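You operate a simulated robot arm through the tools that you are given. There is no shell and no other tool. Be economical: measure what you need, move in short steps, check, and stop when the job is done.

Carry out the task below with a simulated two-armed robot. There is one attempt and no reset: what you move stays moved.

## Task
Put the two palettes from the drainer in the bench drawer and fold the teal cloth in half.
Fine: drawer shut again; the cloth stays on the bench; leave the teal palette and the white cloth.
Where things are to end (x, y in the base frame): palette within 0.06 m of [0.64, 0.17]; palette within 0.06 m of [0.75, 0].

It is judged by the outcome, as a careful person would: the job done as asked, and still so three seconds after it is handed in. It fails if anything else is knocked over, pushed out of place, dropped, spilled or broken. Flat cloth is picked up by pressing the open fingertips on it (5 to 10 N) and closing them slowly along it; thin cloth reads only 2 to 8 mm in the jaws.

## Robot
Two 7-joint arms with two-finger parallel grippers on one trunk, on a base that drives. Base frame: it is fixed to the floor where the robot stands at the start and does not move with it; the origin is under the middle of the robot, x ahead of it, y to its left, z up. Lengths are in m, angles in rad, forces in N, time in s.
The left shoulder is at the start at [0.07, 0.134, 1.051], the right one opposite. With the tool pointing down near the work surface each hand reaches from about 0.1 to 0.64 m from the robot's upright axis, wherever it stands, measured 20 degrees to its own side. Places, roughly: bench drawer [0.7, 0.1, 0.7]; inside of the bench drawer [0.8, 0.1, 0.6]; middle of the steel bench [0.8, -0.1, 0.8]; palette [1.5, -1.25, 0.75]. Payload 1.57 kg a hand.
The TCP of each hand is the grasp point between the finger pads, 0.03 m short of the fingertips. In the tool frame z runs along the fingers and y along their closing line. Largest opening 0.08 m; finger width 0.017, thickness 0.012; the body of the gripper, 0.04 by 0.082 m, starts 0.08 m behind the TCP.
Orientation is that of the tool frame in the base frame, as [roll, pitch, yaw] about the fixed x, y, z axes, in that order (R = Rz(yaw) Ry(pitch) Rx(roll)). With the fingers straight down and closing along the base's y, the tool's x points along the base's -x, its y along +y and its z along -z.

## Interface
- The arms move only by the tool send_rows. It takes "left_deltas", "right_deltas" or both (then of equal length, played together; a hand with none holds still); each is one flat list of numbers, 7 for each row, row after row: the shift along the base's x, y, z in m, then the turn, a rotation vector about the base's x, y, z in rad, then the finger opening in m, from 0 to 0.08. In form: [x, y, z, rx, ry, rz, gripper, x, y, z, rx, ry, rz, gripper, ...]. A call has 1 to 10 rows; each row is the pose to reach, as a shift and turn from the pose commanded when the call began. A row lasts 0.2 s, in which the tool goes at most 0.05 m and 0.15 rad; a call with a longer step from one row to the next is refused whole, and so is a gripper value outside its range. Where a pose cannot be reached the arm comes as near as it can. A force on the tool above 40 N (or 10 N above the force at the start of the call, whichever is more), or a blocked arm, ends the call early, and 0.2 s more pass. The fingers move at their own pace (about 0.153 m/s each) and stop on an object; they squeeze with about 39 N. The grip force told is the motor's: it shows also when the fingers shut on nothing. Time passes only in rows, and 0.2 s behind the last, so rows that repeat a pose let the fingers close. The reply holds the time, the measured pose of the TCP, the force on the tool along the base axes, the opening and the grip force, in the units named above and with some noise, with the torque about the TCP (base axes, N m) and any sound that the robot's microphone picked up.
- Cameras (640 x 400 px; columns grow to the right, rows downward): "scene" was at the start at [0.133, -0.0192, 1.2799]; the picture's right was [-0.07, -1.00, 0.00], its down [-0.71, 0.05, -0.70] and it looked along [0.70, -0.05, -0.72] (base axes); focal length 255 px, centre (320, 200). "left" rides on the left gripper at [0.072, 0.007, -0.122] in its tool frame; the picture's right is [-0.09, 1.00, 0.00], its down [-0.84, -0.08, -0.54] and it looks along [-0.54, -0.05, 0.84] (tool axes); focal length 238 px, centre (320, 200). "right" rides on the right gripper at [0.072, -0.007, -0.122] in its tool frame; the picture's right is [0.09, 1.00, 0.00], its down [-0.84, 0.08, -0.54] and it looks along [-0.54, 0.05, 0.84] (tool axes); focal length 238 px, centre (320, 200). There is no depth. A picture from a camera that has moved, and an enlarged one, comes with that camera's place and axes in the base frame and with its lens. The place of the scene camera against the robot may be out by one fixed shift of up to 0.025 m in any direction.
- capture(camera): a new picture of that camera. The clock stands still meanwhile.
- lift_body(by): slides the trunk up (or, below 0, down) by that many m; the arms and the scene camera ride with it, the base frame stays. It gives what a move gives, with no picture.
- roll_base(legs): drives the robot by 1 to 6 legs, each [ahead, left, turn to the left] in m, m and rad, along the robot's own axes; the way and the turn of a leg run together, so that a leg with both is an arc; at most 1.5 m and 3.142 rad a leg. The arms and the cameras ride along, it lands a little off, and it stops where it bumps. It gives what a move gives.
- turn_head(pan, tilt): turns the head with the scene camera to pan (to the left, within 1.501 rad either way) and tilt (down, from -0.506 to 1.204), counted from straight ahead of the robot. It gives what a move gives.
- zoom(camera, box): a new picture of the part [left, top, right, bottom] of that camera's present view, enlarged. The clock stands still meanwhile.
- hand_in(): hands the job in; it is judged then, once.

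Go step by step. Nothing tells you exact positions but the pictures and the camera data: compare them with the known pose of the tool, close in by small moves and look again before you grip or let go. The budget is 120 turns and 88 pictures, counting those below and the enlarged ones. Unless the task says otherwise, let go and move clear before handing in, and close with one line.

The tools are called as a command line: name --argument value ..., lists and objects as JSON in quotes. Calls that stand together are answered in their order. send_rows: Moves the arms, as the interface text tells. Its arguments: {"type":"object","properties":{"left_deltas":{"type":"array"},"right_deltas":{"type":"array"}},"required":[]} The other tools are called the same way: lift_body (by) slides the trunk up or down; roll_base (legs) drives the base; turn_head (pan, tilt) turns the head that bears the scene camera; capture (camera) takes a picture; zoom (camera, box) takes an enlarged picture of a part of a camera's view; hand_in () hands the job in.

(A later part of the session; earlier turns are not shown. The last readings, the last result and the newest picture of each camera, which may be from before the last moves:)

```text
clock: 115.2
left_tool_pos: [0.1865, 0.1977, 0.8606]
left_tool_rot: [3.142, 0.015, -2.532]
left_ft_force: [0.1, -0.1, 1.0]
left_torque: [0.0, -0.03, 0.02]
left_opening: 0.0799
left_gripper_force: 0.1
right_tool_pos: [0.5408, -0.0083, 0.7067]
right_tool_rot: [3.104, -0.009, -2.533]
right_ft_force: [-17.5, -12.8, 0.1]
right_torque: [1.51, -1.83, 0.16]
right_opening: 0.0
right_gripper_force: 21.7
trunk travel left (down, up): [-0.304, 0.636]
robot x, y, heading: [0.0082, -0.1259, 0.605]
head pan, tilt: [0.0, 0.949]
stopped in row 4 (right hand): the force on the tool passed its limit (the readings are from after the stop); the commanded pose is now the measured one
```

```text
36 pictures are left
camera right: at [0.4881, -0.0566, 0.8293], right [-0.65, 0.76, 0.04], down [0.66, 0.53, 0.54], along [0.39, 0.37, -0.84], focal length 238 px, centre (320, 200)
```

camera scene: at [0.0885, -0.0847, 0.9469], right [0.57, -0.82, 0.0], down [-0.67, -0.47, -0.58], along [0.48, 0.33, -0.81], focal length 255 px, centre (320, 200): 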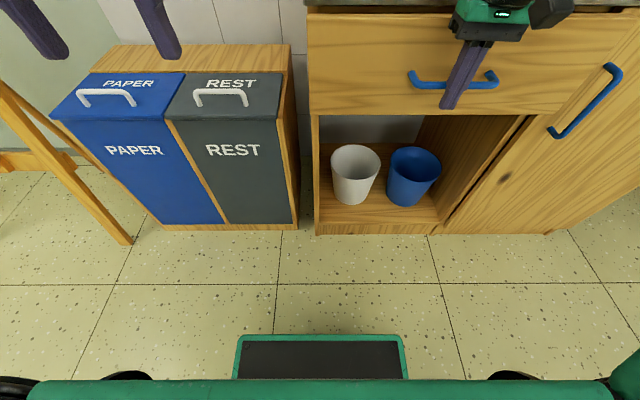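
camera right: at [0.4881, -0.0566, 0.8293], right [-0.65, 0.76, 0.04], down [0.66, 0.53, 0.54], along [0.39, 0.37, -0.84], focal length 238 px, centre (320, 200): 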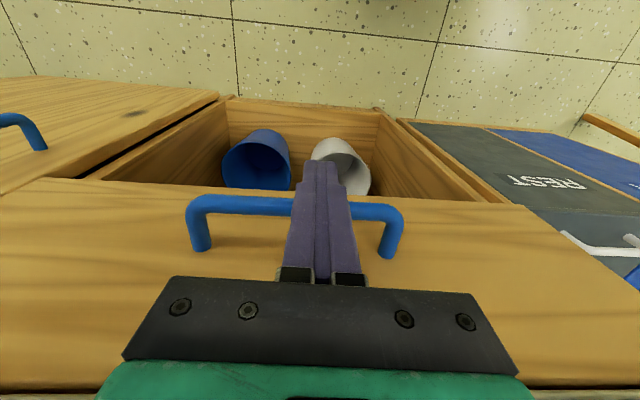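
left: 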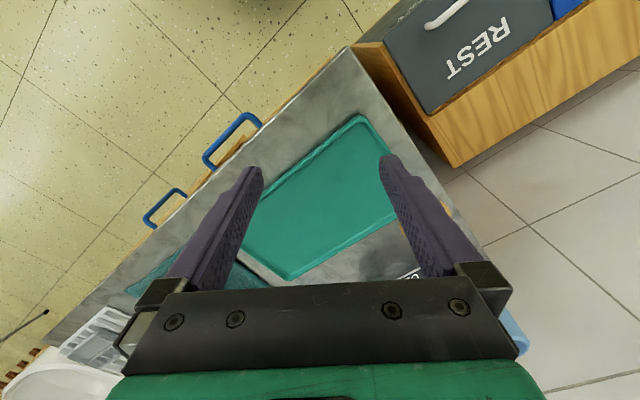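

The drawer is shut against its stop (≈22 N). Back away, rise, and move in front of the teal cloth.

roll_base --legs '[[-0.1, 0, 0]]'

lift_body --by 0.4

roll_base --legs '[[0, -0.43, 0.004], [0.12, 0, 0]]'

capture --camera "scene"

```text
clock: 116.3
left_tool_pos: [0.1073, 0.1439, 0.8596]
left_tool_rot: [3.14, 0.011, -2.532]
left_ft_force: [-0.1, -0.2, -0.2]
left_torque: [0.02, -0.05, -0.03]
left_opening: 0.0799
left_gripper_force: 0.1
right_tool_pos: [0.4622, -0.0611, 0.7047]
right_tool_rot: [3.106, -0.012, -2.532]
right_ft_force: [0.2, -0.2, -0.4]
right_torque: [-0.03, 0.0, 0.01]
right_opening: 0.0
right_gripper_force: 21.4
trunk travel left (down, up): [-0.304, 0.636]
robot x, y, heading: [-0.0735, -0.1825, 0.61]
head pan, tilt: [0.0, 0.949]
```

```text
clock: 120.2
left_tool_pos: [0.1086, 0.1441, 1.2599]
left_tool_rot: [3.14, 0.011, -2.533]
left_ft_force: [-0.2, 0.3, -0.4]
left_torque: [-0.05, -0.03, 0.0]
left_opening: 0.0801
left_gripper_force: 0.1
right_tool_pos: [0.4624, -0.0603, 1.1037]
right_tool_rot: [3.107, -0.01, -2.532]
right_ft_force: [-0.5, -0.1, 0.0]
right_torque: [-0.03, 0.01, -0.01]
right_opening: 0.0
right_gripper_force: 21.0
trunk travel left (down, up): [-0.704, 0.236]
robot x, y, heading: [-0.0742, -0.1813, 0.608]
head pan, tilt: [0.0, 0.949]
```

```text
clock: 123.7
left_tool_pos: [0.4511, -0.1431, 1.2605]
left_tool_rot: [3.14, 0.01, -2.531]
left_ft_force: [0.7, 0.1, -0.1]
left_torque: [0.06, 0.01, 0.03]
left_opening: 0.0801
left_gripper_force: 0.0
right_tool_pos: [0.8061, -0.348, 1.1058]
right_tool_rot: [3.108, -0.008, -2.53]
right_ft_force: [1.4, 0.0, -0.2]
right_torque: [-0.02, 0.0, -0.02]
right_opening: 0.0001
right_gripper_force: 20.8
trunk travel left (down, up): [-0.704, 0.236]
robot x, y, heading: [0.2693, -0.4727, 0.61]
head pan, tilt: [0.0, 0.949]
```

```text
35 pictures are left
camera scene: at [0.3731, -0.4141, 1.3472], right [0.58, -0.82, 0.0], down [-0.66, -0.47, -0.58], along [0.48, 0.34, -0.81], focal length 255 px, centre (320, 200)
```

scene: 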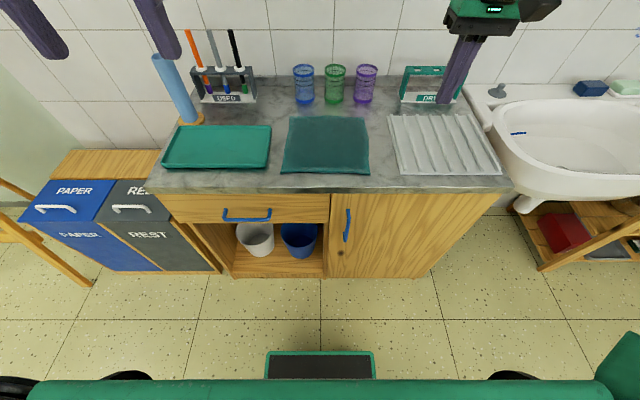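

The drawer looks shut. The cloth spans u≈0.43–0.675, v≈0.54–0.79 with cups behind at v≈0.87. Plan: pinch both front corners and carry the front edge to the back edge. Positioning both hands at equal heights first.

send_rows --left_deltas '[0.02, -0.006, -0.03, 0, 0, 0, 0.04, 0.04, -0.012, -0.06, 0, 0, 0, 0.04, 0.06, -0.018, -0.09, 0, 0, 0, 0.04, 0.08, -0.024, -0.12, 0, 0, 0, 0.04, 0.102, -0.031, -0.154, 0, 0, 0, 0.04]' --right_deltas '[-0.03, 0.004, 0, 0, 0, 0, 0.04, -0.06, 0.009, 0, 0, 0, 0, 0.04, -0.09, 0.013, 0, 0, 0, 0, 0.04, -0.12, 0.018, 0, 0, 0, 0, 0.04, -0.146, 0.0225, 0, 0, 0, 0, 0.04]'

roll_base --legs '[[0.2, 0, 0]]'

capture --camera "left"

capture --camera "right"

```text
clock: 124.8
left_tool_pos: [0.5542, -0.1737, 1.1066]
left_tool_rot: [3.14, 0.01, -2.529]
left_ft_force: [0.2, 0.2, 0.1]
left_torque: [-0.03, -0.02, 0.02]
left_opening: 0.0399
left_gripper_force: 0.0
right_tool_pos: [0.6624, -0.3236, 1.1046]
right_tool_rot: [3.106, -0.012, -2.529]
right_ft_force: [0.1, 0.3, -0.5]
right_torque: [-0.03, 0.01, 0.0]
right_opening: 0.04
right_gripper_force: 0.1
trunk travel left (down, up): [-0.704, 0.236]
robot x, y, heading: [0.2709, -0.4694, 0.613]
head pan, tilt: [0.0, 0.949]
```

```text
clock: 126.4
left_tool_pos: [0.713, -0.0586, 1.1078]
left_tool_rot: [3.141, 0.012, -2.524]
left_ft_force: [0.3, 0.3, -0.6]
left_torque: [-0.03, 0.02, 0.0]
left_opening: 0.0399
left_gripper_force: 0.2
right_tool_pos: [0.8205, -0.2085, 1.1056]
right_tool_rot: [3.107, -0.009, -2.523]
right_ft_force: [0.1, 0.2, 0.4]
right_torque: [0.01, -0.03, 0.0]
right_opening: 0.0402
right_gripper_force: 0.1
trunk travel left (down, up): [-0.704, 0.236]
robot x, y, heading: [0.4312, -0.3549, 0.618]
head pan, tilt: [0.0, 0.949]
```

```text
34 pictures are left
camera left: at [0.6489, -0.0961, 1.2299], right [-0.5, 0.87, 0.0], down [0.72, 0.42, 0.55], along [0.48, 0.28, -0.83], focal length 238 px, centre (320, 200)
```

left: 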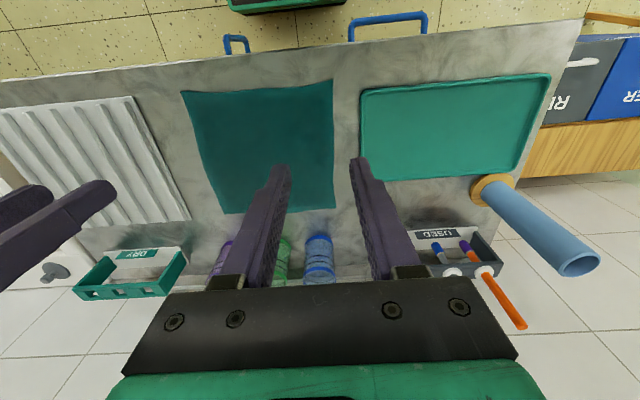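

```text
33 pictures are left
camera right: at [0.7682, -0.2578, 1.228], right [-0.65, 0.76, 0.04], down [0.65, 0.53, 0.54], along [0.39, 0.37, -0.84], focal length 238 px, centre (320, 200)
```

right: 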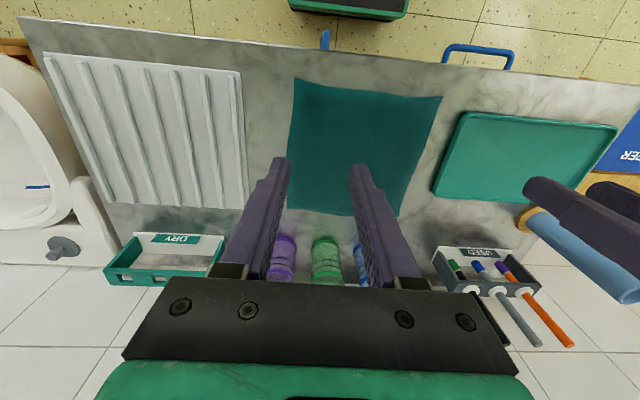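

Cloth corners fixed: u 0.435–0.68, v 0.525–0.768. Aligning both hands on the front corners (u 0.465/0.65, v 0.538) and lowering to just above.

send_rows --left_deltas '[-0.0052, -0.0134, 0, 0, 0, 0, 0.035, -0.0052, -0.0134, 0, 0, 0, 0, 0.035]' --right_deltas '[-0.0069, -0.0146, 0, 0, 0, 0, 0.035, -0.0069, -0.0146, 0, 0, 0, 0, 0.035]'

lift_body --by -0.24

capture --camera "left"

capture --camera "right"

```text
clock: 127.0
left_tool_pos: [0.7089, -0.0717, 1.1067]
left_tool_rot: [3.141, 0.013, -2.525]
left_ft_force: [0.0, 0.2, 0.2]
left_torque: [-0.04, 0.03, 0.0]
left_opening: 0.0351
left_gripper_force: 0.1
right_tool_pos: [0.8136, -0.2242, 1.1044]
right_tool_rot: [3.106, -0.011, -2.525]
right_ft_force: [0.6, -0.4, -0.5]
right_torque: [-0.03, -0.01, -0.01]
right_opening: 0.0349
right_gripper_force: 0.1
trunk travel left (down, up): [-0.704, 0.236]
robot x, y, heading: [0.4344, -0.3558, 0.616]
head pan, tilt: [0.0, 0.949]
```

```text
clock: 129.5
left_tool_pos: [0.7082, -0.0722, 0.8666]
left_tool_rot: [3.141, 0.009, -2.524]
left_ft_force: [-0.1, 0.7, -0.3]
left_torque: [0.01, -0.01, -0.02]
left_opening: 0.0351
left_gripper_force: 0.1
right_tool_pos: [0.8144, -0.2232, 0.864]
right_tool_rot: [3.107, -0.01, -2.524]
right_ft_force: [-0.4, -0.8, -0.5]
right_torque: [0.01, 0.02, -0.03]
right_opening: 0.0352
right_gripper_force: 0.0
trunk travel left (down, up): [-0.464, 0.476]
robot x, y, heading: [0.4323, -0.3572, 0.617]
head pan, tilt: [0.0, 0.949]
```

```text
32 pictures are left
camera left: at [0.6445, -0.1094, 0.9894], right [-0.5, 0.87, 0.0], down [0.72, 0.42, 0.55], along [0.48, 0.28, -0.83], focal length 238 px, centre (320, 200)
```

left: 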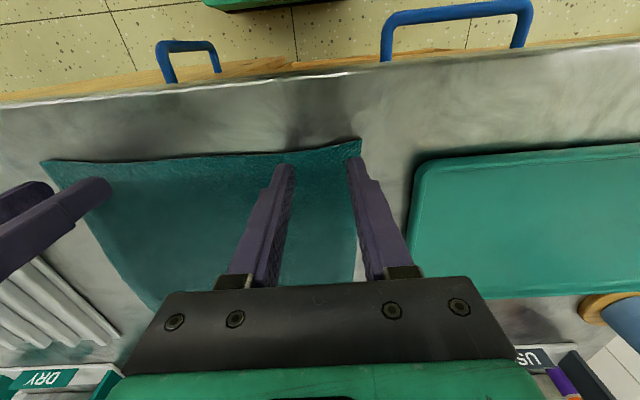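

```text
31 pictures are left
camera right: at [0.7615, -0.2723, 0.9874], right [-0.65, 0.76, 0.04], down [0.65, 0.53, 0.54], along [0.39, 0.37, -0.84], focal length 238 px, centre (320, 200)
```

right: 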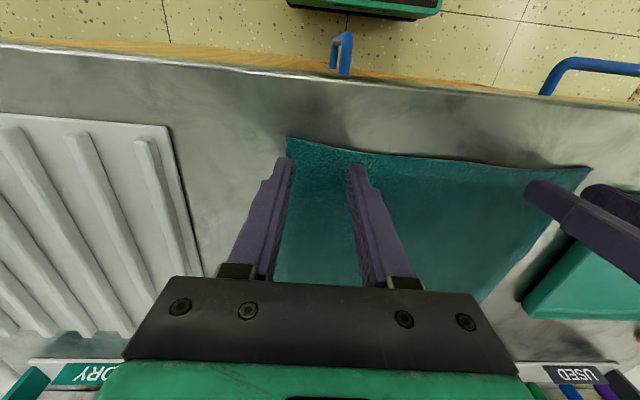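

Both hands straddle the corners well. Lower gently to find the surface.

send_rows --left_deltas '[0, 0, -0.006, 0, 0, 0, 0.035, 0, 0, -0.012, 0, 0, 0, 0.035, 0, 0, -0.015, 0, 0, 0, 0.035]' --right_deltas '[0, 0, -0.006, 0, 0, 0, 0.035, 0, 0, -0.012, 0, 0, 0, 0.035, 0, 0, -0.015, 0, 0, 0, 0.035]'

```text
clock: 130.3
left_tool_pos: [0.708, -0.0724, 0.8535]
left_tool_rot: [-3.139, 0.014, -2.525]
left_ft_force: [0.9, -0.2, 4.4]
left_torque: [0.04, 0.0, 0.01]
left_opening: 0.035
left_gripper_force: 0.1
right_tool_pos: [0.8136, -0.2237, 0.8529]
right_tool_rot: [3.105, -0.004, -2.526]
right_ft_force: [4.7, 0.2, 23.1]
right_torque: [-0.31, -0.4, 0.06]
right_opening: 0.0351
right_gripper_force: 0.3
trunk travel left (down, up): [-0.464, 0.476]
robot x, y, heading: [0.4326, -0.355, 0.611]
head pan, tilt: [0.0, 0.949]
```

Left presses 4 N, right 23 N. Adjust to ~7 N each, then close slowly.

send_rows --left_deltas '[0, 0, -0.0005, 0, 0, 0, 0.035, 0, 0, -0.0005, 0, 0, 0, 0.035]' --right_deltas '[0, 0, -0.001, 0, 0, 0, 0.035, 0, 0, 0.0026, 0, 0, 0, 0.035]'

```text
clock: 130.9
left_tool_pos: [0.7055, -0.073, 0.8531]
left_tool_rot: [-3.141, 0.013, -2.526]
left_ft_force: [0.0, -0.3, 10.6]
left_torque: [-0.02, -0.01, 0.01]
left_opening: 0.0348
left_gripper_force: 0.1
right_tool_pos: [0.8126, -0.2245, 0.8526]
right_tool_rot: [3.107, -0.009, -2.525]
right_ft_force: [2.3, 3.5, 16.3]
right_torque: [-0.13, -0.2, 0.05]
right_opening: 0.0346
right_gripper_force: 0.0
trunk travel left (down, up): [-0.464, 0.476]
robot x, y, heading: [0.4342, -0.3558, 0.618]
head pan, tilt: [0.0, 0.949]
```

send_rows --left_deltas '[0, 0, 0.0005, 0, 0, 0, 0.035, 0, 0, 0.0005, 0, 0, 0, 0.03, 0, 0, 0.0005, 0, 0, 0, 0.025, 0, 0, 0.0005, 0, 0, 0, 0.02, 0, 0, 0.0005, 0, 0, 0, 0.015, 0, 0, 0.0005, 0, 0, 0, 0.01, 0, 0, 0.0005, 0, 0, 0, 0.005, 0, 0, 0.0005, 0, 0, 0, 0, 0, 0, 0.0005, 0, 0, 0, 0]' --right_deltas '[0, 0, 0.0013, 0, 0, 0, 0.035, 0, 0, 0.0013, 0, 0, 0, 0.03, 0, 0, 0.0013, 0, 0, 0, 0.025, 0, 0, 0.0013, 0, 0, 0, 0.02, 0, 0, 0.0013, 0, 0, 0, 0.015, 0, 0, 0.0013, 0, 0, 0, 0.01, 0, 0, 0.0013, 0, 0, 0, 0.005, 0, 0, 0.0013, 0, 0, 0, 0, 0, 0, 0.0013, 0, 0, 0, 0]'

capture --camera "left"

capture --camera "right"

```text
clock: 132.9
left_tool_pos: [0.7082, -0.0734, 0.8529]
left_tool_rot: [3.141, 0.01, -2.525]
left_ft_force: [0.5, -0.4, 11.6]
left_torque: [0.02, -0.02, 0.04]
left_opening: 0.004
left_gripper_force: 25.0
right_tool_pos: [0.8138, -0.2232, 0.8549]
right_tool_rot: [3.107, -0.009, -2.523]
right_ft_force: [-0.4, 0.0, 1.2]
right_torque: [0.03, 0.01, -0.01]
right_opening: 0.0001
right_gripper_force: 21.7
trunk travel left (down, up): [-0.464, 0.476]
robot x, y, heading: [0.4369, -0.3525, 0.617]
head pan, tilt: [0.0, 0.949]
```

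```text
30 pictures are left
camera left: at [0.6439, -0.1105, 0.9749], right [-0.5, 0.87, 0.0], down [0.72, 0.42, 0.55], along [0.48, 0.28, -0.83], focal length 238 px, centre (320, 200)
```

left: 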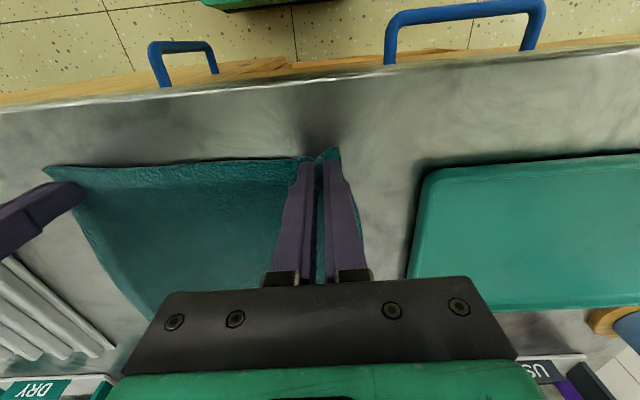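

```text
29 pictures are left
camera right: at [0.7608, -0.2733, 0.9769], right [-0.65, 0.76, 0.04], down [0.65, 0.53, 0.54], along [0.39, 0.37, -0.84], focal length 238 px, centre (320, 200)
```

right: 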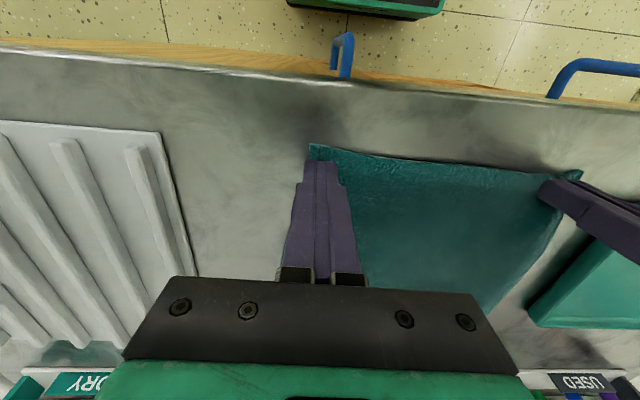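

Left has the cloth (4 mm); the right slipped off, and the right edge is now around u≈0.655. Retry the right hand 2 cm further left with a bit more press.

send_rows --right_deltas '[0, 0, 0.01, 0, 0, 0, 0, -0.0115, 0.0164, 0.01, 0, 0, 0, 0.035, -0.0115, 0.0164, 0.006, 0, 0, 0, 0.035, -0.0115, 0.0164, 0.001, 0, 0, 0, 0.035, -0.0115, 0.0164, -0.001, 0, 0, 0, 0.035, -0.0115, 0.0164, -0.001, 0, 0, 0, 0.035]'

capture --camera "right"

```text
clock: 134.3
left_tool_pos: [0.7078, -0.0738, 0.8534]
left_tool_rot: [3.141, 0.013, -2.525]
left_ft_force: [3.0, 0.7, 10.1]
left_torque: [0.04, -0.05, 0.03]
left_opening: 0.0039
left_gripper_force: 24.2
right_tool_pos: [0.8026, -0.2084, 0.8535]
right_tool_rot: [3.104, -0.007, -2.524]
right_ft_force: [1.7, -1.0, 8.5]
right_torque: [-0.14, -0.16, -0.01]
right_opening: 0.0355
right_gripper_force: 0.1
trunk travel left (down, up): [-0.464, 0.476]
robot x, y, heading: [0.4352, -0.3548, 0.622]
head pan, tilt: [0.0, 0.949]
```

```text
28 pictures are left
camera right: at [0.7494, -0.2569, 0.9759], right [-0.65, 0.76, 0.04], down [0.65, 0.53, 0.54], along [0.39, 0.37, -0.84], focal length 238 px, centre (320, 200)
```

right: 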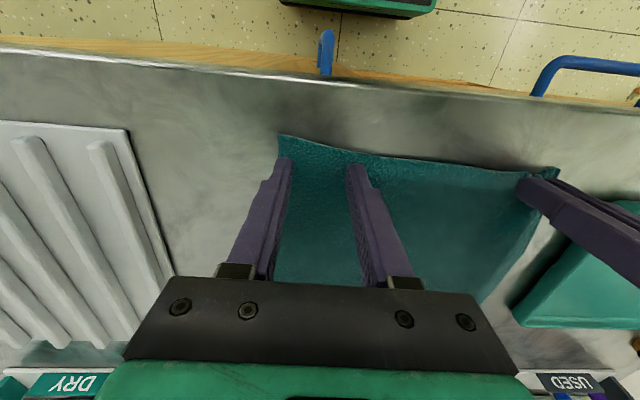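

Good: 8.5 N with both fingertips on cloth. Close slowly, holding the press.

send_rows --right_deltas '[0, 0, 0, 0, 0, 0, 0.031, 0, 0, 0, 0, 0, 0, 0.027, 0, 0, 0, 0, 0, 0, 0.023, 0, 0, 0, 0, 0, 0, 0.019, 0, 0, 0, 0, 0, 0, 0.015, 0, 0, 0, 0, 0, 0, 0.011, 0, 0, 0, 0, 0, 0, 0.007, 0, 0, 0, 0, 0, 0, 0.003, 0, 0, 0, 0, 0, 0, 0, 0, 0, 0, 0, 0, 0, 0]'

```text
clock: 136.5
left_tool_pos: [0.7082, -0.0728, 0.8532]
left_tool_rot: [-3.14, 0.013, -2.525]
left_ft_force: [2.5, -1.5, 8.7]
left_torque: [-0.04, -0.05, 0.05]
left_opening: 0.0035
left_gripper_force: 24.4
right_tool_pos: [0.8022, -0.2086, 0.8528]
right_tool_rot: [3.107, -0.008, -2.525]
right_ft_force: [-1.2, 1.9, 6.7]
right_torque: [0.04, 0.04, -0.01]
right_opening: 0.0039
right_gripper_force: 24.7
trunk travel left (down, up): [-0.464, 0.476]
robot x, y, heading: [0.4322, -0.3542, 0.619]
head pan, tilt: [0.0, 0.949]
```

Both hands hold the front edge (≈4 mm each). Lift and carry in an arc over the middle, slightly spreading to keep it taut.

send_rows --left_deltas '[-0.001, 0.0016, 0.02, 0, 0, 0, 0, 0.0059, 0.009, 0.045, 0, 0, 0, 0, 0.0171, 0.0193, 0.07, 0, 0, 0, 0, 0.0322, 0.0323, 0.09, 0, 0, 0, 0, 0.0516, 0.0484, 0.105, 0, 0, 0, 0, 0.0721, 0.0627, 0.115, 0, 0, 0, 0, 0.0925, 0.0771, 0.115, 0, 0, 0, 0]' --right_deltas '[0.001, -0.0016, 0.02, 0, 0, 0, 0, 0.0105, 0.0024, 0.045, 0, 0, 0, 0, 0.0239, 0.0095, 0.07, 0, 0, 0, 0, 0.0414, 0.0193, 0.09, 0, 0, 0, 0, 0.063, 0.032, 0.105, 0, 0, 0, 0, 0.0835, 0.0463, 0.115, 0, 0, 0, 0, 0.1039, 0.0607, 0.115, 0, 0, 0, 0]'

capture --camera "scene"

```text
clock: 138.1
left_tool_pos: [0.8028, 0.0054, 0.9679]
left_tool_rot: [3.138, 0.009, -2.526]
left_ft_force: [0.5, -0.4, -0.4]
left_torque: [0.0, 0.03, 0.0]
left_opening: 0.0037
left_gripper_force: 24.6
right_tool_pos: [0.8869, -0.2132, 0.9366]
right_tool_rot: [3.104, -0.01, -2.525]
right_ft_force: [0.1, 0.4, 0.5]
right_torque: [0.01, 0.05, 0.01]
right_opening: 0.0
right_gripper_force: 21.4
right hand out of reach, approached as far as the arm can: row 4, 5, 6, 7
trunk travel left (down, up): [-0.464, 0.476]
robot x, y, heading: [0.4345, -0.355, 0.619]
head pan, tilt: [0.0, 0.949]
```

```text
27 pictures are left
camera scene: at [0.5374, -0.2987, 1.1068], right [0.58, -0.82, 0.0], down [-0.66, -0.47, -0.58], along [0.47, 0.34, -0.81], focal length 255 px, centre (320, 200)
```

scene: 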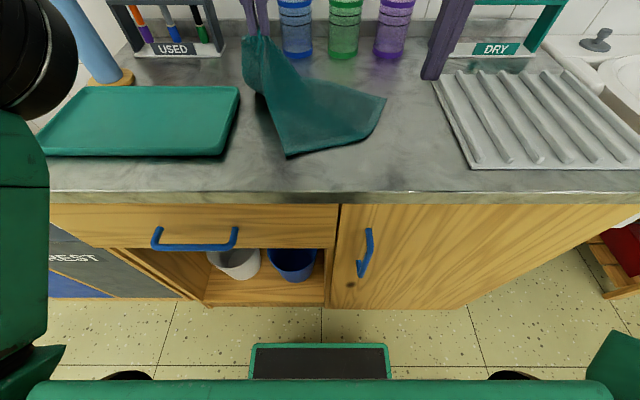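

The right hand lost its pinch and hit its reach limit; the trunk is too low for the arms. I'll lay the left corner back along the reverse path, then reconfigure with the trunk higher and arms lower.

send_rows --left_deltas '[-0.02, -0.0144, 0, 0, 0, 0, 0, -0.041, -0.029, -0.01, 0, 0, 0, 0, -0.06, -0.045, -0.025, 0, 0, 0, 0, -0.078, -0.058, -0.045, 0, 0, 0, 0, -0.09, -0.07, -0.07, 0, 0, 0, 0, -0.098, -0.077, -0.095, 0, 0, 0, 0, -0.102, -0.077, -0.11, 0, 0, 0, 0, -0.102, -0.077, -0.112, 0, 0, 0, 0.02, -0.102, -0.077, -0.112, 0, 0, 0, 0.04]' --right_deltas '[0, 0, 0.01, 0, 0, 0, 0, -0.02, -0.014, 0.03, 0, 0, 0, 0, -0.04, -0.028, 0.05, 0, 0, 0, 0, -0.06, -0.042, 0.05, 0, 0, 0, 0, -0.07, -0.049, 0.05, 0, 0, 0, 0, -0.07, -0.049, 0.05, 0, 0, 0, 0, -0.07, -0.049, 0.05, 0, 0, 0, 0, -0.07, -0.049, 0.05, 0, 0, 0, 0, -0.07, -0.049, 0.05, 0, 0, 0, 0]'

lift_body --by 0.25

capture --camera "scene"

```text
clock: 140.1
left_tool_pos: [0.6991, -0.0728, 0.8547]
left_tool_rot: [3.141, 0.014, -2.526]
left_ft_force: [-0.9, 0.8, 1.3]
left_torque: [-0.04, -0.02, -0.03]
left_opening: 0.0396
left_gripper_force: 0.0
right_tool_pos: [0.8163, -0.263, 0.9876]
right_tool_rot: [3.107, -0.011, -2.523]
right_ft_force: [-0.2, 0.4, 0.1]
right_torque: [0.0, 0.0, -0.03]
right_opening: 0.0
right_gripper_force: 21.2
right hand out of reach, approached as far as the arm can: row 1
trunk travel left (down, up): [-0.464, 0.476]
robot x, y, heading: [0.4333, -0.3565, 0.618]
head pan, tilt: [0.0, 0.949]
```

```text
clock: 142.7
left_tool_pos: [0.6984, -0.071, 1.1048]
left_tool_rot: [3.141, 0.01, -2.527]
left_ft_force: [-0.1, -0.8, -0.1]
left_torque: [0.02, 0.01, -0.01]
left_opening: 0.04
left_gripper_force: 0.0
right_tool_pos: [0.8169, -0.2626, 1.2363]
right_tool_rot: [3.107, -0.01, -2.522]
right_ft_force: [-0.1, 0.9, -0.3]
right_torque: [-0.04, -0.04, -0.01]
right_opening: 0.0
right_gripper_force: 21.3
trunk travel left (down, up): [-0.714, 0.226]
robot x, y, heading: [0.4328, -0.3569, 0.617]
head pan, tilt: [0.0, 0.949]
```

```text
26 pictures are left
camera scene: at [0.5358, -0.2982, 1.3569], right [0.58, -0.82, 0.0], down [-0.66, -0.47, -0.58], along [0.47, 0.34, -0.81], focal length 255 px, centre (320, 200)
```

scene: 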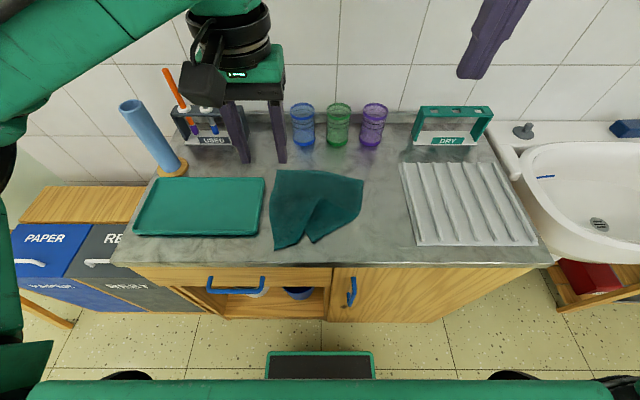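

zoom --camera "scene" --box '[240, 140, 400, 265]'

```text
3.20 times, centred on (320, 202) of scene
camera zoom: at [0.5358, -0.2982, 1.3569], right [0.58, -0.82, 0.0], down [-0.66, -0.47, -0.58], along [0.47, 0.34, -0.81], focal length 816 px, centre (320, 192)
```

zoom: 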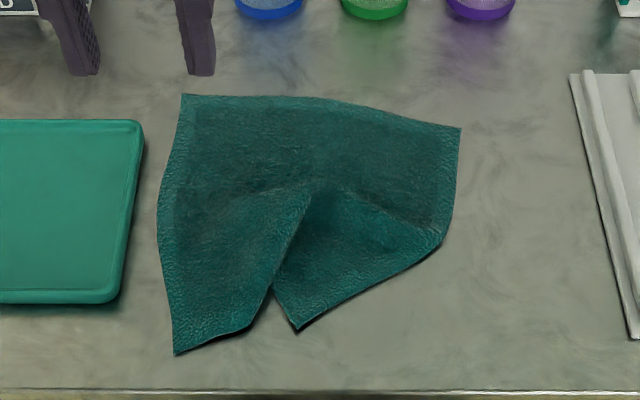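

The cloth's front-right corner slid left to about (u 0.515, v 0.51), so instead of re-flattening, I'll fold corner by corner with the left hand: this corner onto the back-right corner, then front-left onto back-left. Shift base right, trunk up, then bring the left hand above the corner.

roll_base --legs '[[0, -0.155, 0]]'

lift_body --by 0.06

send_rows --left_deltas '[-0.0093, 0.0132, -0.044, 0, 0, 0, 0.035, -0.0186, 0.0265, -0.088, 0, 0, 0, 0.035, -0.0279, 0.0397, -0.132, 0, 0, 0, 0.035, -0.0371, 0.0529, -0.176, 0, 0, 0, 0.035, -0.0464, 0.0662, -0.22, 0, 0, 0, 0.035, -0.0557, 0.0794, -0.26, 0, 0, 0, 0.035]'

capture --camera "left"

```text
clock: 144.1
left_tool_pos: [0.7858, -0.1949, 1.1055]
left_tool_rot: [-3.139, 0.011, -2.526]
left_ft_force: [-1.6, 0.9, 0.3]
left_torque: [-0.02, -0.01, -0.02]
left_opening: 0.0402
left_gripper_force: 0.0
right_tool_pos: [0.904, -0.3864, 1.2376]
right_tool_rot: [3.11, -0.011, -2.525]
right_ft_force: [-0.8, -0.2, -0.4]
right_torque: [-0.02, 0.0, -0.01]
right_opening: 0.0
right_gripper_force: 21.2
trunk travel left (down, up): [-0.714, 0.226]
robot x, y, heading: [0.5219, -0.4835, 0.624]
head pan, tilt: [0.0, 0.949]
```

```text
clock: 145.1
left_tool_pos: [0.7877, -0.1964, 1.1649]
left_tool_rot: [3.141, 0.011, -2.527]
left_ft_force: [-0.7, -0.3, -0.6]
left_torque: [-0.03, 0.01, 0.0]
left_opening: 0.04
left_gripper_force: 0.0
right_tool_pos: [0.906, -0.3869, 1.2974]
right_tool_rot: [3.107, -0.011, -2.523]
right_ft_force: [-0.7, -1.1, 0.5]
right_torque: [-0.02, -0.01, 0.01]
right_opening: 0.0
right_gripper_force: 20.8
trunk travel left (down, up): [-0.774, 0.166]
robot x, y, heading: [0.5264, -0.4823, 0.62]
head pan, tilt: [0.0, 0.949]
```

```text
clock: 146.5
left_tool_pos: [0.7313, -0.1199, 0.9049]
left_tool_rot: [-3.139, 0.013, -2.524]
left_ft_force: [0.1, -1.0, 0.1]
left_torque: [-0.02, 0.0, 0.02]
left_opening: 0.0349
left_gripper_force: 0.0
right_tool_pos: [0.9051, -0.388, 1.2963]
right_tool_rot: [3.105, -0.011, -2.524]
right_ft_force: [-0.2, -0.3, -0.5]
right_torque: [0.03, -0.02, 0.02]
right_opening: 0.0
right_gripper_force: 21.3
trunk travel left (down, up): [-0.774, 0.166]
robot x, y, heading: [0.5221, -0.4868, 0.62]
head pan, tilt: [0.0, 0.949]
```

```text
24 pictures are left
camera left: at [0.6671, -0.1557, 1.0265], right [-0.5, 0.87, 0.0], down [0.72, 0.42, 0.55], along [0.48, 0.28, -0.83], focal length 238 px, centre (320, 200)
```

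left: 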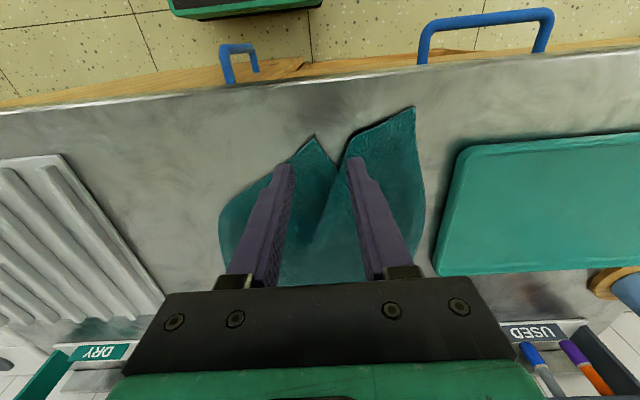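

The corner flap tip is at u≈0.523, v≈0.526; I'll pinch it centred at u≈0.532, v≈0.548 with a 30 mm opening.

send_rows --left_deltas '[0.0115, -0.0008, -0.015, 0, 0, 0, 0.03, 0.0231, -0.0016, -0.035, 0, 0, 0, 0.03, 0.0231, -0.0016, -0.046, 0, 0, 0, 0.03, 0.0231, -0.0016, -0.052, 0, 0, 0, 0.03, 0.0231, -0.0016, -0.052, 0, 0, 0, 0.03]'

capture --camera "left"

```text
clock: 147.7
left_tool_pos: [0.7558, -0.1215, 0.8548]
left_tool_rot: [-3.141, 0.012, -2.526]
left_ft_force: [-0.1, -0.1, 3.0]
left_torque: [0.03, 0.01, 0.04]
left_opening: 0.0299
left_gripper_force: 0.0
right_tool_pos: [0.9054, -0.3901, 1.297]
right_tool_rot: [3.105, -0.011, -2.523]
right_ft_force: [0.6, -0.2, -0.2]
right_torque: [0.01, 0.05, 0.03]
right_opening: 0.0
right_gripper_force: 21.0
trunk travel left (down, up): [-0.774, 0.166]
robot x, y, heading: [0.5203, -0.4781, 0.616]
head pan, tilt: [0.0, 0.949]
```

```text
23 pictures are left
camera left: at [0.6908, -0.1579, 0.9757], right [-0.5, 0.87, 0.0], down [0.72, 0.42, 0.55], along [0.48, 0.28, -0.83], focal length 238 px, centre (320, 200)
```

left: 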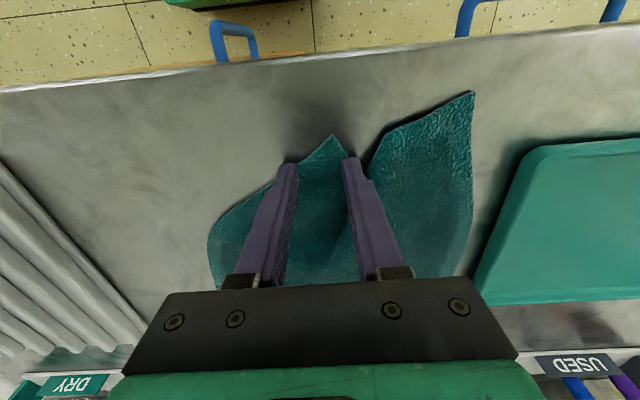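

The flap is about as wide as the opening, so I'll narrow to 20 mm, move 6 mm inward, press and close slowly.

send_rows --left_deltas '[0, 0, 0.006, 0, 0, 0, 0.022, 0.005, 0.0034, 0.006, 0, 0, 0, 0.022, 0.005, 0.0034, -0.0008, 0, 0, 0, 0.022, 0.005, 0.0034, -0.0008, 0, 0, 0, 0.022, 0.005, 0.0034, -0.0008, 0, 0, 0, 0.018, 0.005, 0.0034, -0.0008, 0, 0, 0, 0.014, 0.005, 0.0034, -0.0008, 0, 0, 0, 0.01, 0.005, 0.0034, -0.0008, 0, 0, 0, 0.006, 0.005, 0.0034, -0.0008, 0, 0, 0, 0.002, 0.005, 0.0034, -0.0008, 0, 0, 0, 0]'

capture --camera "left"

```text
clock: 149.9
left_tool_pos: [0.7603, -0.1161, 0.8549]
left_tool_rot: [3.14, 0.013, -2.524]
left_ft_force: [-0.1, -0.9, 5.3]
left_torque: [0.0, -0.01, 0.02]
left_opening: 0.0002
left_gripper_force: 21.0
right_tool_pos: [0.9049, -0.3891, 1.2975]
right_tool_rot: [3.107, -0.009, -2.524]
right_ft_force: [0.3, 0.3, 0.4]
right_torque: [0.01, 0.0, 0.01]
right_opening: 0.0001
right_gripper_force: 20.5
trunk travel left (down, up): [-0.774, 0.166]
robot x, y, heading: [0.5201, -0.4846, 0.614]
head pan, tilt: [0.0, 0.949]
```

```text
22 pictures are left
camera left: at [0.6959, -0.1529, 0.9757], right [-0.5, 0.87, 0.0], down [0.72, 0.42, 0.55], along [0.48, 0.28, -0.83], focal length 238 px, centre (320, 200)
```

left: 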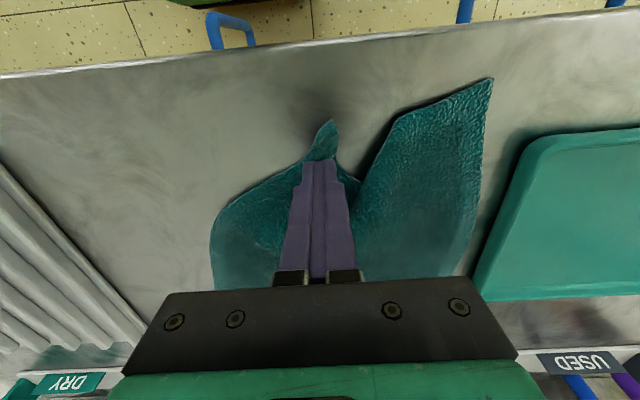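

The pinch slipped (needs more press and width). Retry 12 mm further in with 35 mm opening and ~9 N.

send_rows --left_deltas '[0, 0, 0.008, 0, 0, 0, 0.0, 0.0126, 0.0045, 0.008, 0, 0, 0, 0.035, 0.0126, 0.0045, 0.004, 0, 0, 0, 0.035, 0.0126, 0.0045, -0.0008, 0, 0, 0, 0.035, 0.0126, 0.0045, -0.0008, 0, 0, 0, 0.035]'

```text
clock: 151.1
left_tool_pos: [0.7721, -0.1107, 0.8542]
left_tool_rot: [-3.141, 0.015, -2.523]
left_ft_force: [-0.6, 2.5, 11.3]
left_torque: [0.06, 0.02, 0.0]
left_opening: 0.0349
left_gripper_force: 0.1
right_tool_pos: [0.9041, -0.3874, 1.2978]
right_tool_rot: [3.108, -0.009, -2.523]
right_ft_force: [0.3, 0.1, -0.9]
right_torque: [0.0, 0.03, -0.03]
right_opening: 0.0
right_gripper_force: 21.3
trunk travel left (down, up): [-0.774, 0.166]
robot x, y, heading: [0.5226, -0.4829, 0.615]
head pan, tilt: [0.0, 0.949]
```

send_rows --left_deltas '[0, 0, 0.0002, 0, 0, 0, 0.031, 0, 0, 0.0002, 0, 0, 0, 0.027, 0, 0, 0.0002, 0, 0, 0, 0.023, 0, 0, 0.0002, 0, 0, 0, 0.019, 0, 0, 0.0002, 0, 0, 0, 0.015, 0, 0, 0.0002, 0, 0, 0, 0.011, 0, 0, 0.0002, 0, 0, 0, 0.007, 0, 0, 0.0002, 0, 0, 0, 0.003, 0, 0, 0.0002, 0, 0, 0, 0, 0, 0, 0.0002, 0, 0, 0, 0]'

capture --camera "left"

```text
clock: 153.3
left_tool_pos: [0.7718, -0.1126, 0.853]
left_tool_rot: [3.141, 0.013, -2.524]
left_ft_force: [0.4, 0.5, 13.2]
left_torque: [0.0, -0.02, 0.0]
left_opening: 0.0041
left_gripper_force: 25.2
right_tool_pos: [0.9032, -0.3903, 1.2975]
right_tool_rot: [3.108, -0.009, -2.524]
right_ft_force: [-0.9, 0.4, -0.1]
right_torque: [-0.01, 0.06, 0.01]
right_opening: 0.0
right_gripper_force: 20.7
trunk travel left (down, up): [-0.774, 0.166]
robot x, y, heading: [0.5235, -0.4826, 0.622]
head pan, tilt: [0.0, 0.949]
```

```text
21 pictures are left
camera left: at [0.7078, -0.1491, 0.9749], right [-0.5, 0.87, 0.0], down [0.72, 0.42, 0.55], along [0.48, 0.28, -0.83], focal length 238 px, centre (320, 200)
```

left: 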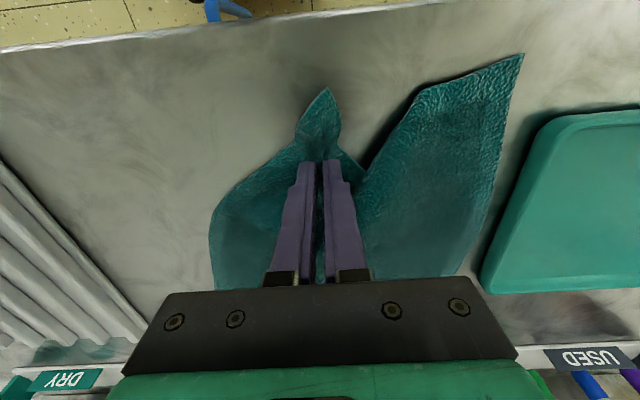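

Got a 4 mm pinch, but about 5 cm inside the tip. I'll use it to straighten the cloth: draw this corner back right to its proper place, low over the bench, and release.

send_rows --left_deltas '[0, 0, 0.015, 0, 0, 0, 0, 0.01, -0.018, 0.02, 0, 0, 0, 0, 0.02, -0.037, 0.02, 0, 0, 0, 0, 0.03, -0.056, 0.02, 0, 0, 0, 0, 0.04, -0.075, 0.02, 0, 0, 0, 0, 0.0476, -0.0888, 0.015, 0, 0, 0, 0, 0.0476, -0.0888, 0.003, 0, 0, 0, 0, 0.0476, -0.0888, 0.003, 0, 0, 0, 0.02, 0.0476, -0.0888, 0.003, 0, 0, 0, 0.03, 0.0476, -0.0888, 0.04, 0, 0, 0, 0.03]'

send_rows --left_deltas '[-0.02, 0.03, 0.04, 0, 0, 0, 0.03, -0.04, 0.06, 0.07, 0, 0, 0, 0.03]'

zoom --camera "scene" --box '[180, 140, 380, 280]'

```text
clock: 155.5
left_tool_pos: [0.8196, -0.2, 0.8919]
left_tool_rot: [-3.141, 0.011, -2.525]
left_ft_force: [0.7, 0.2, 0.2]
left_torque: [0.01, 0.0, -0.01]
left_opening: 0.03
left_gripper_force: 0.1
right_tool_pos: [0.9049, -0.3883, 1.2978]
right_tool_rot: [3.105, -0.012, -2.525]
right_ft_force: [-0.4, 1.1, 0.3]
right_torque: [0.02, 0.03, 0.01]
right_opening: 0.0001
right_gripper_force: 21.7
trunk travel left (down, up): [-0.774, 0.166]
robot x, y, heading: [0.5223, -0.4847, 0.617]
head pan, tilt: [0.0, 0.949]
```

```text
refused: row 1 steps farther than a row can; nothing moved
```

```text
2.86 times, centred on (280, 210) of scene
camera zoom: at [0.6245, -0.4241, 1.417], right [0.58, -0.82, 0.0], down [-0.66, -0.47, -0.58], along [0.47, 0.34, -0.81], focal length 728 px, centre (434, 171)
```

zoom: 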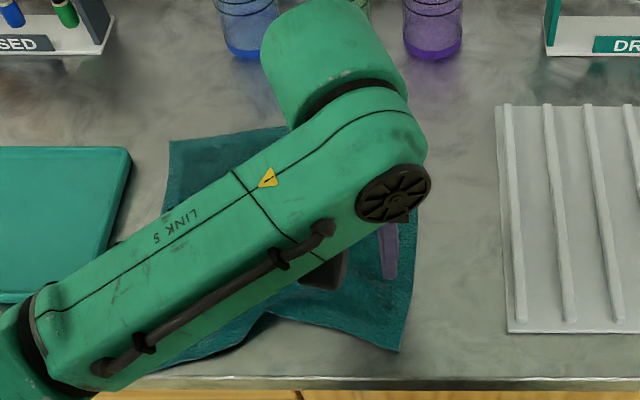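

The corner is back on the right. Raise and move the arm aside to see the whole cloth.

send_rows --left_deltas '[0, 0, 0.04, 0, 0, 0, 0.03, -0.01, 0.02, 0.08, 0, 0, 0, 0.03, -0.03, 0.05, 0.1, 0, 0, 0, 0.03, -0.05, 0.08, 0.12, 0, 0, 0, 0.03, -0.08, 0.11, 0.14, 0, 0, 0, 0.03, -0.11, 0.14, 0.15, 0, 0, 0, 0.03, -0.14, 0.16, 0.15, 0, 0, 0, 0.03]'

capture --camera "scene"

```text
clock: 157.1
left_tool_pos: [0.6773, -0.0398, 1.0412]
left_tool_rot: [3.141, 0.013, -2.526]
left_ft_force: [-0.2, 0.4, 0.1]
left_torque: [-0.01, -0.03, -0.01]
left_opening: 0.0301
left_gripper_force: 0.1
right_tool_pos: [0.9034, -0.3875, 1.2983]
right_tool_rot: [3.107, -0.009, -2.524]
right_ft_force: [-0.2, 0.0, 0.2]
right_torque: [0.01, 0.01, 0.02]
right_opening: 0.0
right_gripper_force: 21.7
trunk travel left (down, up): [-0.774, 0.166]
robot x, y, heading: [0.522, -0.4847, 0.618]
head pan, tilt: [0.0, 0.949]
```

```text
19 pictures are left
camera scene: at [0.6228, -0.4235, 1.4171], right [0.58, -0.82, 0.0], down [-0.66, -0.47, -0.58], along [0.48, 0.34, -0.81], focal length 255 px, centre (320, 200)
```

scene: 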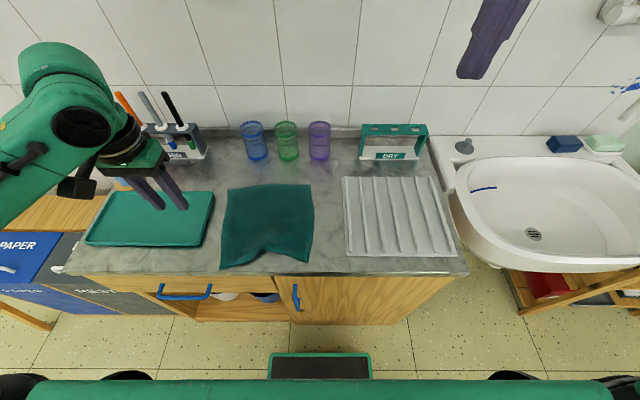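

The cloth is nearly flat again: roughly u 0.43–0.66, v 0.485–0.735. I'll go for the front-right corner with the left hand, centred at u≈0.632, v≈0.508.

send_rows --left_deltas '[0.0203, -0.0372, -0.02, 0, 0, 0, 0.035, 0.0407, -0.0744, -0.04, 0, 0, 0, 0.035, 0.061, -0.1115, -0.06, 0, 0, 0, 0.035, 0.0814, -0.1487, -0.08, 0, 0, 0, 0.035, 0.1017, -0.1859, -0.1, 0, 0, 0, 0.035, 0.1017, -0.1859, -0.135, 0, 0, 0, 0.035, 0.1017, -0.1859, -0.165, 0, 0, 0, 0.035]'

capture --camera "left"

```text
clock: 158.7
left_tool_pos: [0.7809, -0.2249, 0.876]
left_tool_rot: [-3.14, 0.013, -2.525]
left_ft_force: [0.0, -0.7, 0.1]
left_torque: [0.0, -0.03, 0.03]
left_opening: 0.0348
left_gripper_force: 0.1
right_tool_pos: [0.9047, -0.3878, 1.2962]
right_tool_rot: [3.107, -0.01, -2.524]
right_ft_force: [-0.2, -0.6, -0.4]
right_torque: [-0.01, 0.03, 0.03]
right_opening: 0.0001
right_gripper_force: 21.1
trunk travel left (down, up): [-0.774, 0.166]
robot x, y, heading: [0.5227, -0.4797, 0.616]
head pan, tilt: [0.0, 0.949]
```

```text
18 pictures are left
camera left: at [0.7164, -0.262, 0.9972], right [-0.5, 0.87, 0.0], down [0.72, 0.42, 0.55], along [0.48, 0.28, -0.83], focal length 238 px, centre (320, 200)
```

left: 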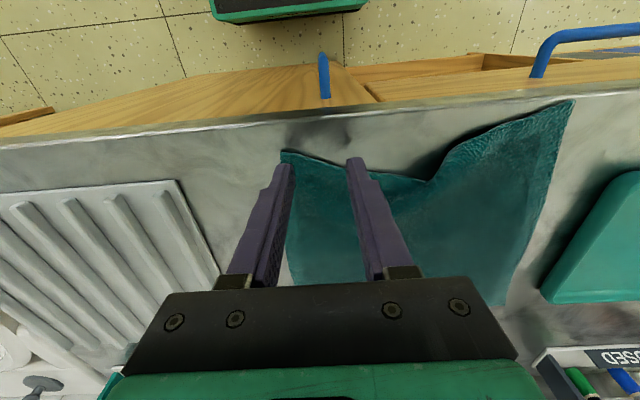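

The front edge recedes toward the middle, so I'll go 2.2 cm further in before pressing.

send_rows --left_deltas '[0.019, 0.011, 0, 0, 0, 0, 0.035, 0.019, 0.011, -0.012, 0, 0, 0, 0.035, 0.019, 0.011, -0.02, 0, 0, 0, 0.035, 0.019, 0.011, -0.0236, 0, 0, 0, 0.035, 0.019, 0.011, -0.0236, 0, 0, 0, 0.035]'

```text
clock: 159.9
left_tool_pos: [0.8019, -0.2159, 0.8527]
left_tool_rot: [-3.141, 0.012, -2.526]
left_ft_force: [0.1, -0.7, 4.5]
left_torque: [-0.02, 0.03, -0.02]
left_opening: 0.0351
left_gripper_force: 0.0
right_tool_pos: [0.9053, -0.3889, 1.2963]
right_tool_rot: [3.106, -0.008, -2.524]
right_ft_force: [0.8, 0.2, 0.6]
right_torque: [0.01, 0.0, 0.0]
right_opening: 0.0
right_gripper_force: 21.4
trunk travel left (down, up): [-0.774, 0.166]
robot x, y, heading: [0.5227, -0.4819, 0.621]
head pan, tilt: [0.0, 0.949]
```

send_rows --left_deltas '[0, 0, -0.0009, 0, 0, 0, 0.035, 0, 0, -0.0009, 0, 0, 0, 0.031, 0, 0, -0.0009, 0, 0, 0, 0.027, 0, 0, -0.0009, 0, 0, 0, 0.023, 0, 0, -0.0009, 0, 0, 0, 0.019, 0, 0, -0.0009, 0, 0, 0, 0.015, 0, 0, -0.0009, 0, 0, 0, 0.011, 0, 0, -0.0009, 0, 0, 0, 0.007, 0, 0, -0.0009, 0, 0, 0, 0.003, 0, 0, -0.0009, 0, 0, 0, 0]'

capture --camera "left"

```text
clock: 162.1
left_tool_pos: [0.8001, -0.2147, 0.8529]
left_tool_rot: [-3.141, 0.01, -2.526]
left_ft_force: [0.9, 0.0, 10.5]
left_torque: [0.0, 0.02, 0.0]
left_opening: 0.0038
left_gripper_force: 25.3
right_tool_pos: [0.9047, -0.3895, 1.2978]
right_tool_rot: [3.107, -0.008, -2.522]
right_ft_force: [-0.2, 0.1, 0.1]
right_torque: [0.01, 0.0, 0.02]
right_opening: 0.0001
right_gripper_force: 21.4
trunk travel left (down, up): [-0.774, 0.166]
robot x, y, heading: [0.5214, -0.4823, 0.618]
head pan, tilt: [0.0, 0.949]
```

```text
17 pictures are left
camera left: at [0.7361, -0.2524, 0.9751], right [-0.5, 0.87, 0.0], down [0.72, 0.42, 0.55], along [0.48, 0.28, -0.83], focal length 238 px, centre (320, 200)
```

left: 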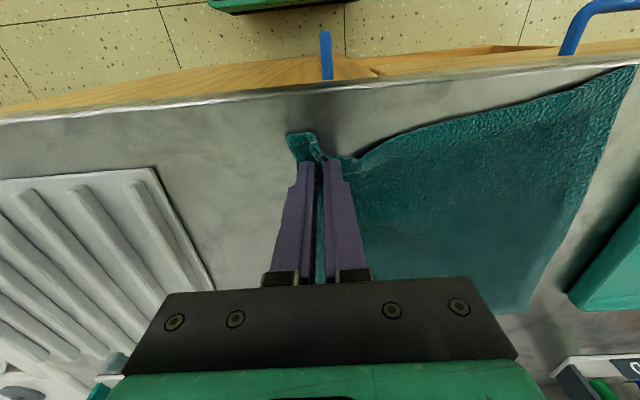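

Good pinch (3.8 mm) near the front-right corner. Carry it in an arc to the back-right corner.

send_rows --left_deltas '[0, 0, 0.03, 0, 0, 0, 0, 0.0123, 0.0086, 0.06, 0, 0, 0, 0, 0.0327, 0.023, 0.085, 0, 0, 0, 0, 0.0573, 0.0402, 0.1, 0, 0, 0, 0, 0.0819, 0.0574, 0.1, 0, 0, 0, 0, 0.1064, 0.0746, 0.09, 0, 0, 0, 0, 0.131, 0.0918, 0.065, 0, 0, 0, 0, 0.1473, 0.1033, 0.035, 0, 0, 0, 0, 0.1572, 0.1102, 0.012, 0, 0, 0, 0, 0.1572, 0.1102, 0.006, 0, 0, 0, 0]'

capture --camera "left"

```text
clock: 164.3
left_tool_pos: [0.9554, -0.1059, 0.8599]
left_tool_rot: [-3.141, 0.016, -2.524]
left_ft_force: [1.3, 1.6, 11.3]
left_torque: [-0.02, -0.02, -0.01]
left_opening: 0.004
left_gripper_force: 24.8
right_tool_pos: [0.9034, -0.3903, 1.2982]
right_tool_rot: [3.107, -0.008, -2.523]
right_ft_force: [-0.3, 0.3, -0.2]
right_torque: [0.0, 0.0, -0.01]
right_opening: 0.0
right_gripper_force: 21.3
trunk travel left (down, up): [-0.774, 0.166]
robot x, y, heading: [0.518, -0.4828, 0.618]
head pan, tilt: [0.0, 0.949]
```

```text
16 pictures are left
camera left: at [0.8923, -0.1433, 0.982], right [-0.5, 0.87, 0.0], down [0.72, 0.41, 0.56], along [0.48, 0.28, -0.83], focal length 238 px, centre (320, 200)
```

left: 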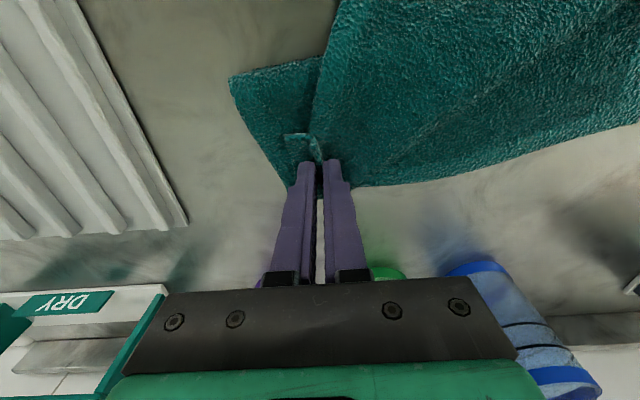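

The corner lies by the back-right corner. Release, rise, and look.

send_rows --left_deltas '[0, 0, 0, 0, 0, 0, 0.02, 0, 0, 0, 0, 0, 0, 0.025, 0, 0, 0.03, 0, 0, 0, 0.025, 0, 0, 0.07, 0, 0, 0, 0.025, -0.02, -0.014, 0.11, 0, 0, 0, 0.03, -0.055, -0.014, 0.14, 0, 0, 0, 0.03, -0.09, -0.014, 0.15, 0, 0, 0, 0.035, -0.12, -0.02, 0.15, 0, 0, 0, 0.035, -0.15, -0.02, 0.15, 0, 0, 0, 0.035, -0.19, -0.02, 0.15, 0, 0, 0, 0.035]'

roll_base --legs '[[0, 0.1, 0]]'

capture --camera "scene"

capture --camera "left"

```text
clock: 166.5
left_tool_pos: [0.7641, -0.1259, 1.0088]
left_tool_rot: [-3.139, 0.011, -2.526]
left_ft_force: [0.1, 0.0, -0.3]
left_torque: [0.0, -0.05, -0.03]
left_opening: 0.0349
left_gripper_force: 0.1
right_tool_pos: [0.902, -0.3872, 1.2983]
right_tool_rot: [3.108, -0.008, -2.524]
right_ft_force: [0.0, -0.1, 0.1]
right_torque: [-0.05, 0.0, 0.01]
right_opening: 0.0001
right_gripper_force: 21.1
trunk travel left (down, up): [-0.774, 0.166]
robot x, y, heading: [0.522, -0.484, 0.618]
head pan, tilt: [0.0, 0.949]
```

```text
clock: 167.7
left_tool_pos: [0.7091, -0.0455, 1.0088]
left_tool_rot: [3.14, 0.013, -2.526]
left_ft_force: [0.4, -0.3, -0.3]
left_torque: [0.01, 0.03, -0.05]
left_opening: 0.0351
left_gripper_force: 0.1
right_tool_pos: [0.848, -0.3079, 1.2961]
right_tool_rot: [3.104, -0.011, -2.527]
right_ft_force: [-0.3, 0.2, 0.3]
right_torque: [0.0, 0.0, 0.01]
right_opening: 0.0
right_gripper_force: 21.4
trunk travel left (down, up): [-0.774, 0.166]
robot x, y, heading: [0.4632, -0.3987, 0.613]
head pan, tilt: [0.0, 0.949]
```

```text
15 pictures are left
camera scene: at [0.5677, -0.3437, 1.417], right [0.58, -0.82, 0.0], down [-0.66, -0.47, -0.58], along [0.47, 0.34, -0.81], focal length 255 px, centre (320, 200)
```

scene: 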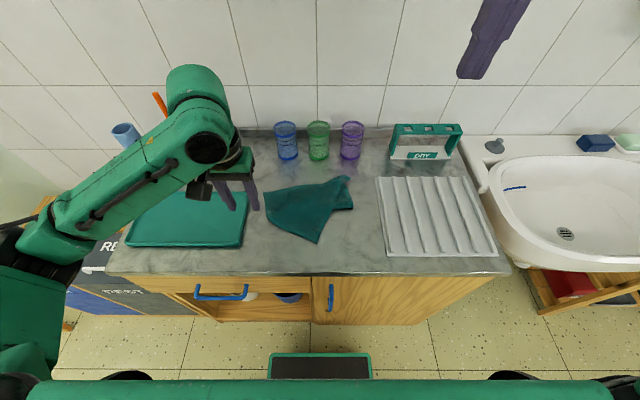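

```text
14 pictures are left
camera left: at [0.645, -0.083, 1.1301], right [-0.5, 0.87, 0.0], down [0.72, 0.42, 0.55], along [0.48, 0.28, -0.83], focal length 238 px, centre (320, 200)
```

left: 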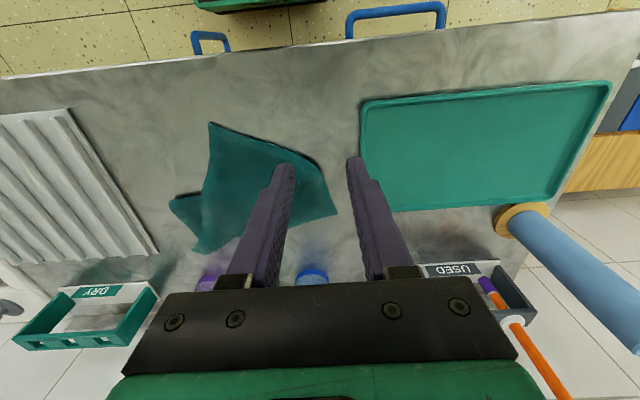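

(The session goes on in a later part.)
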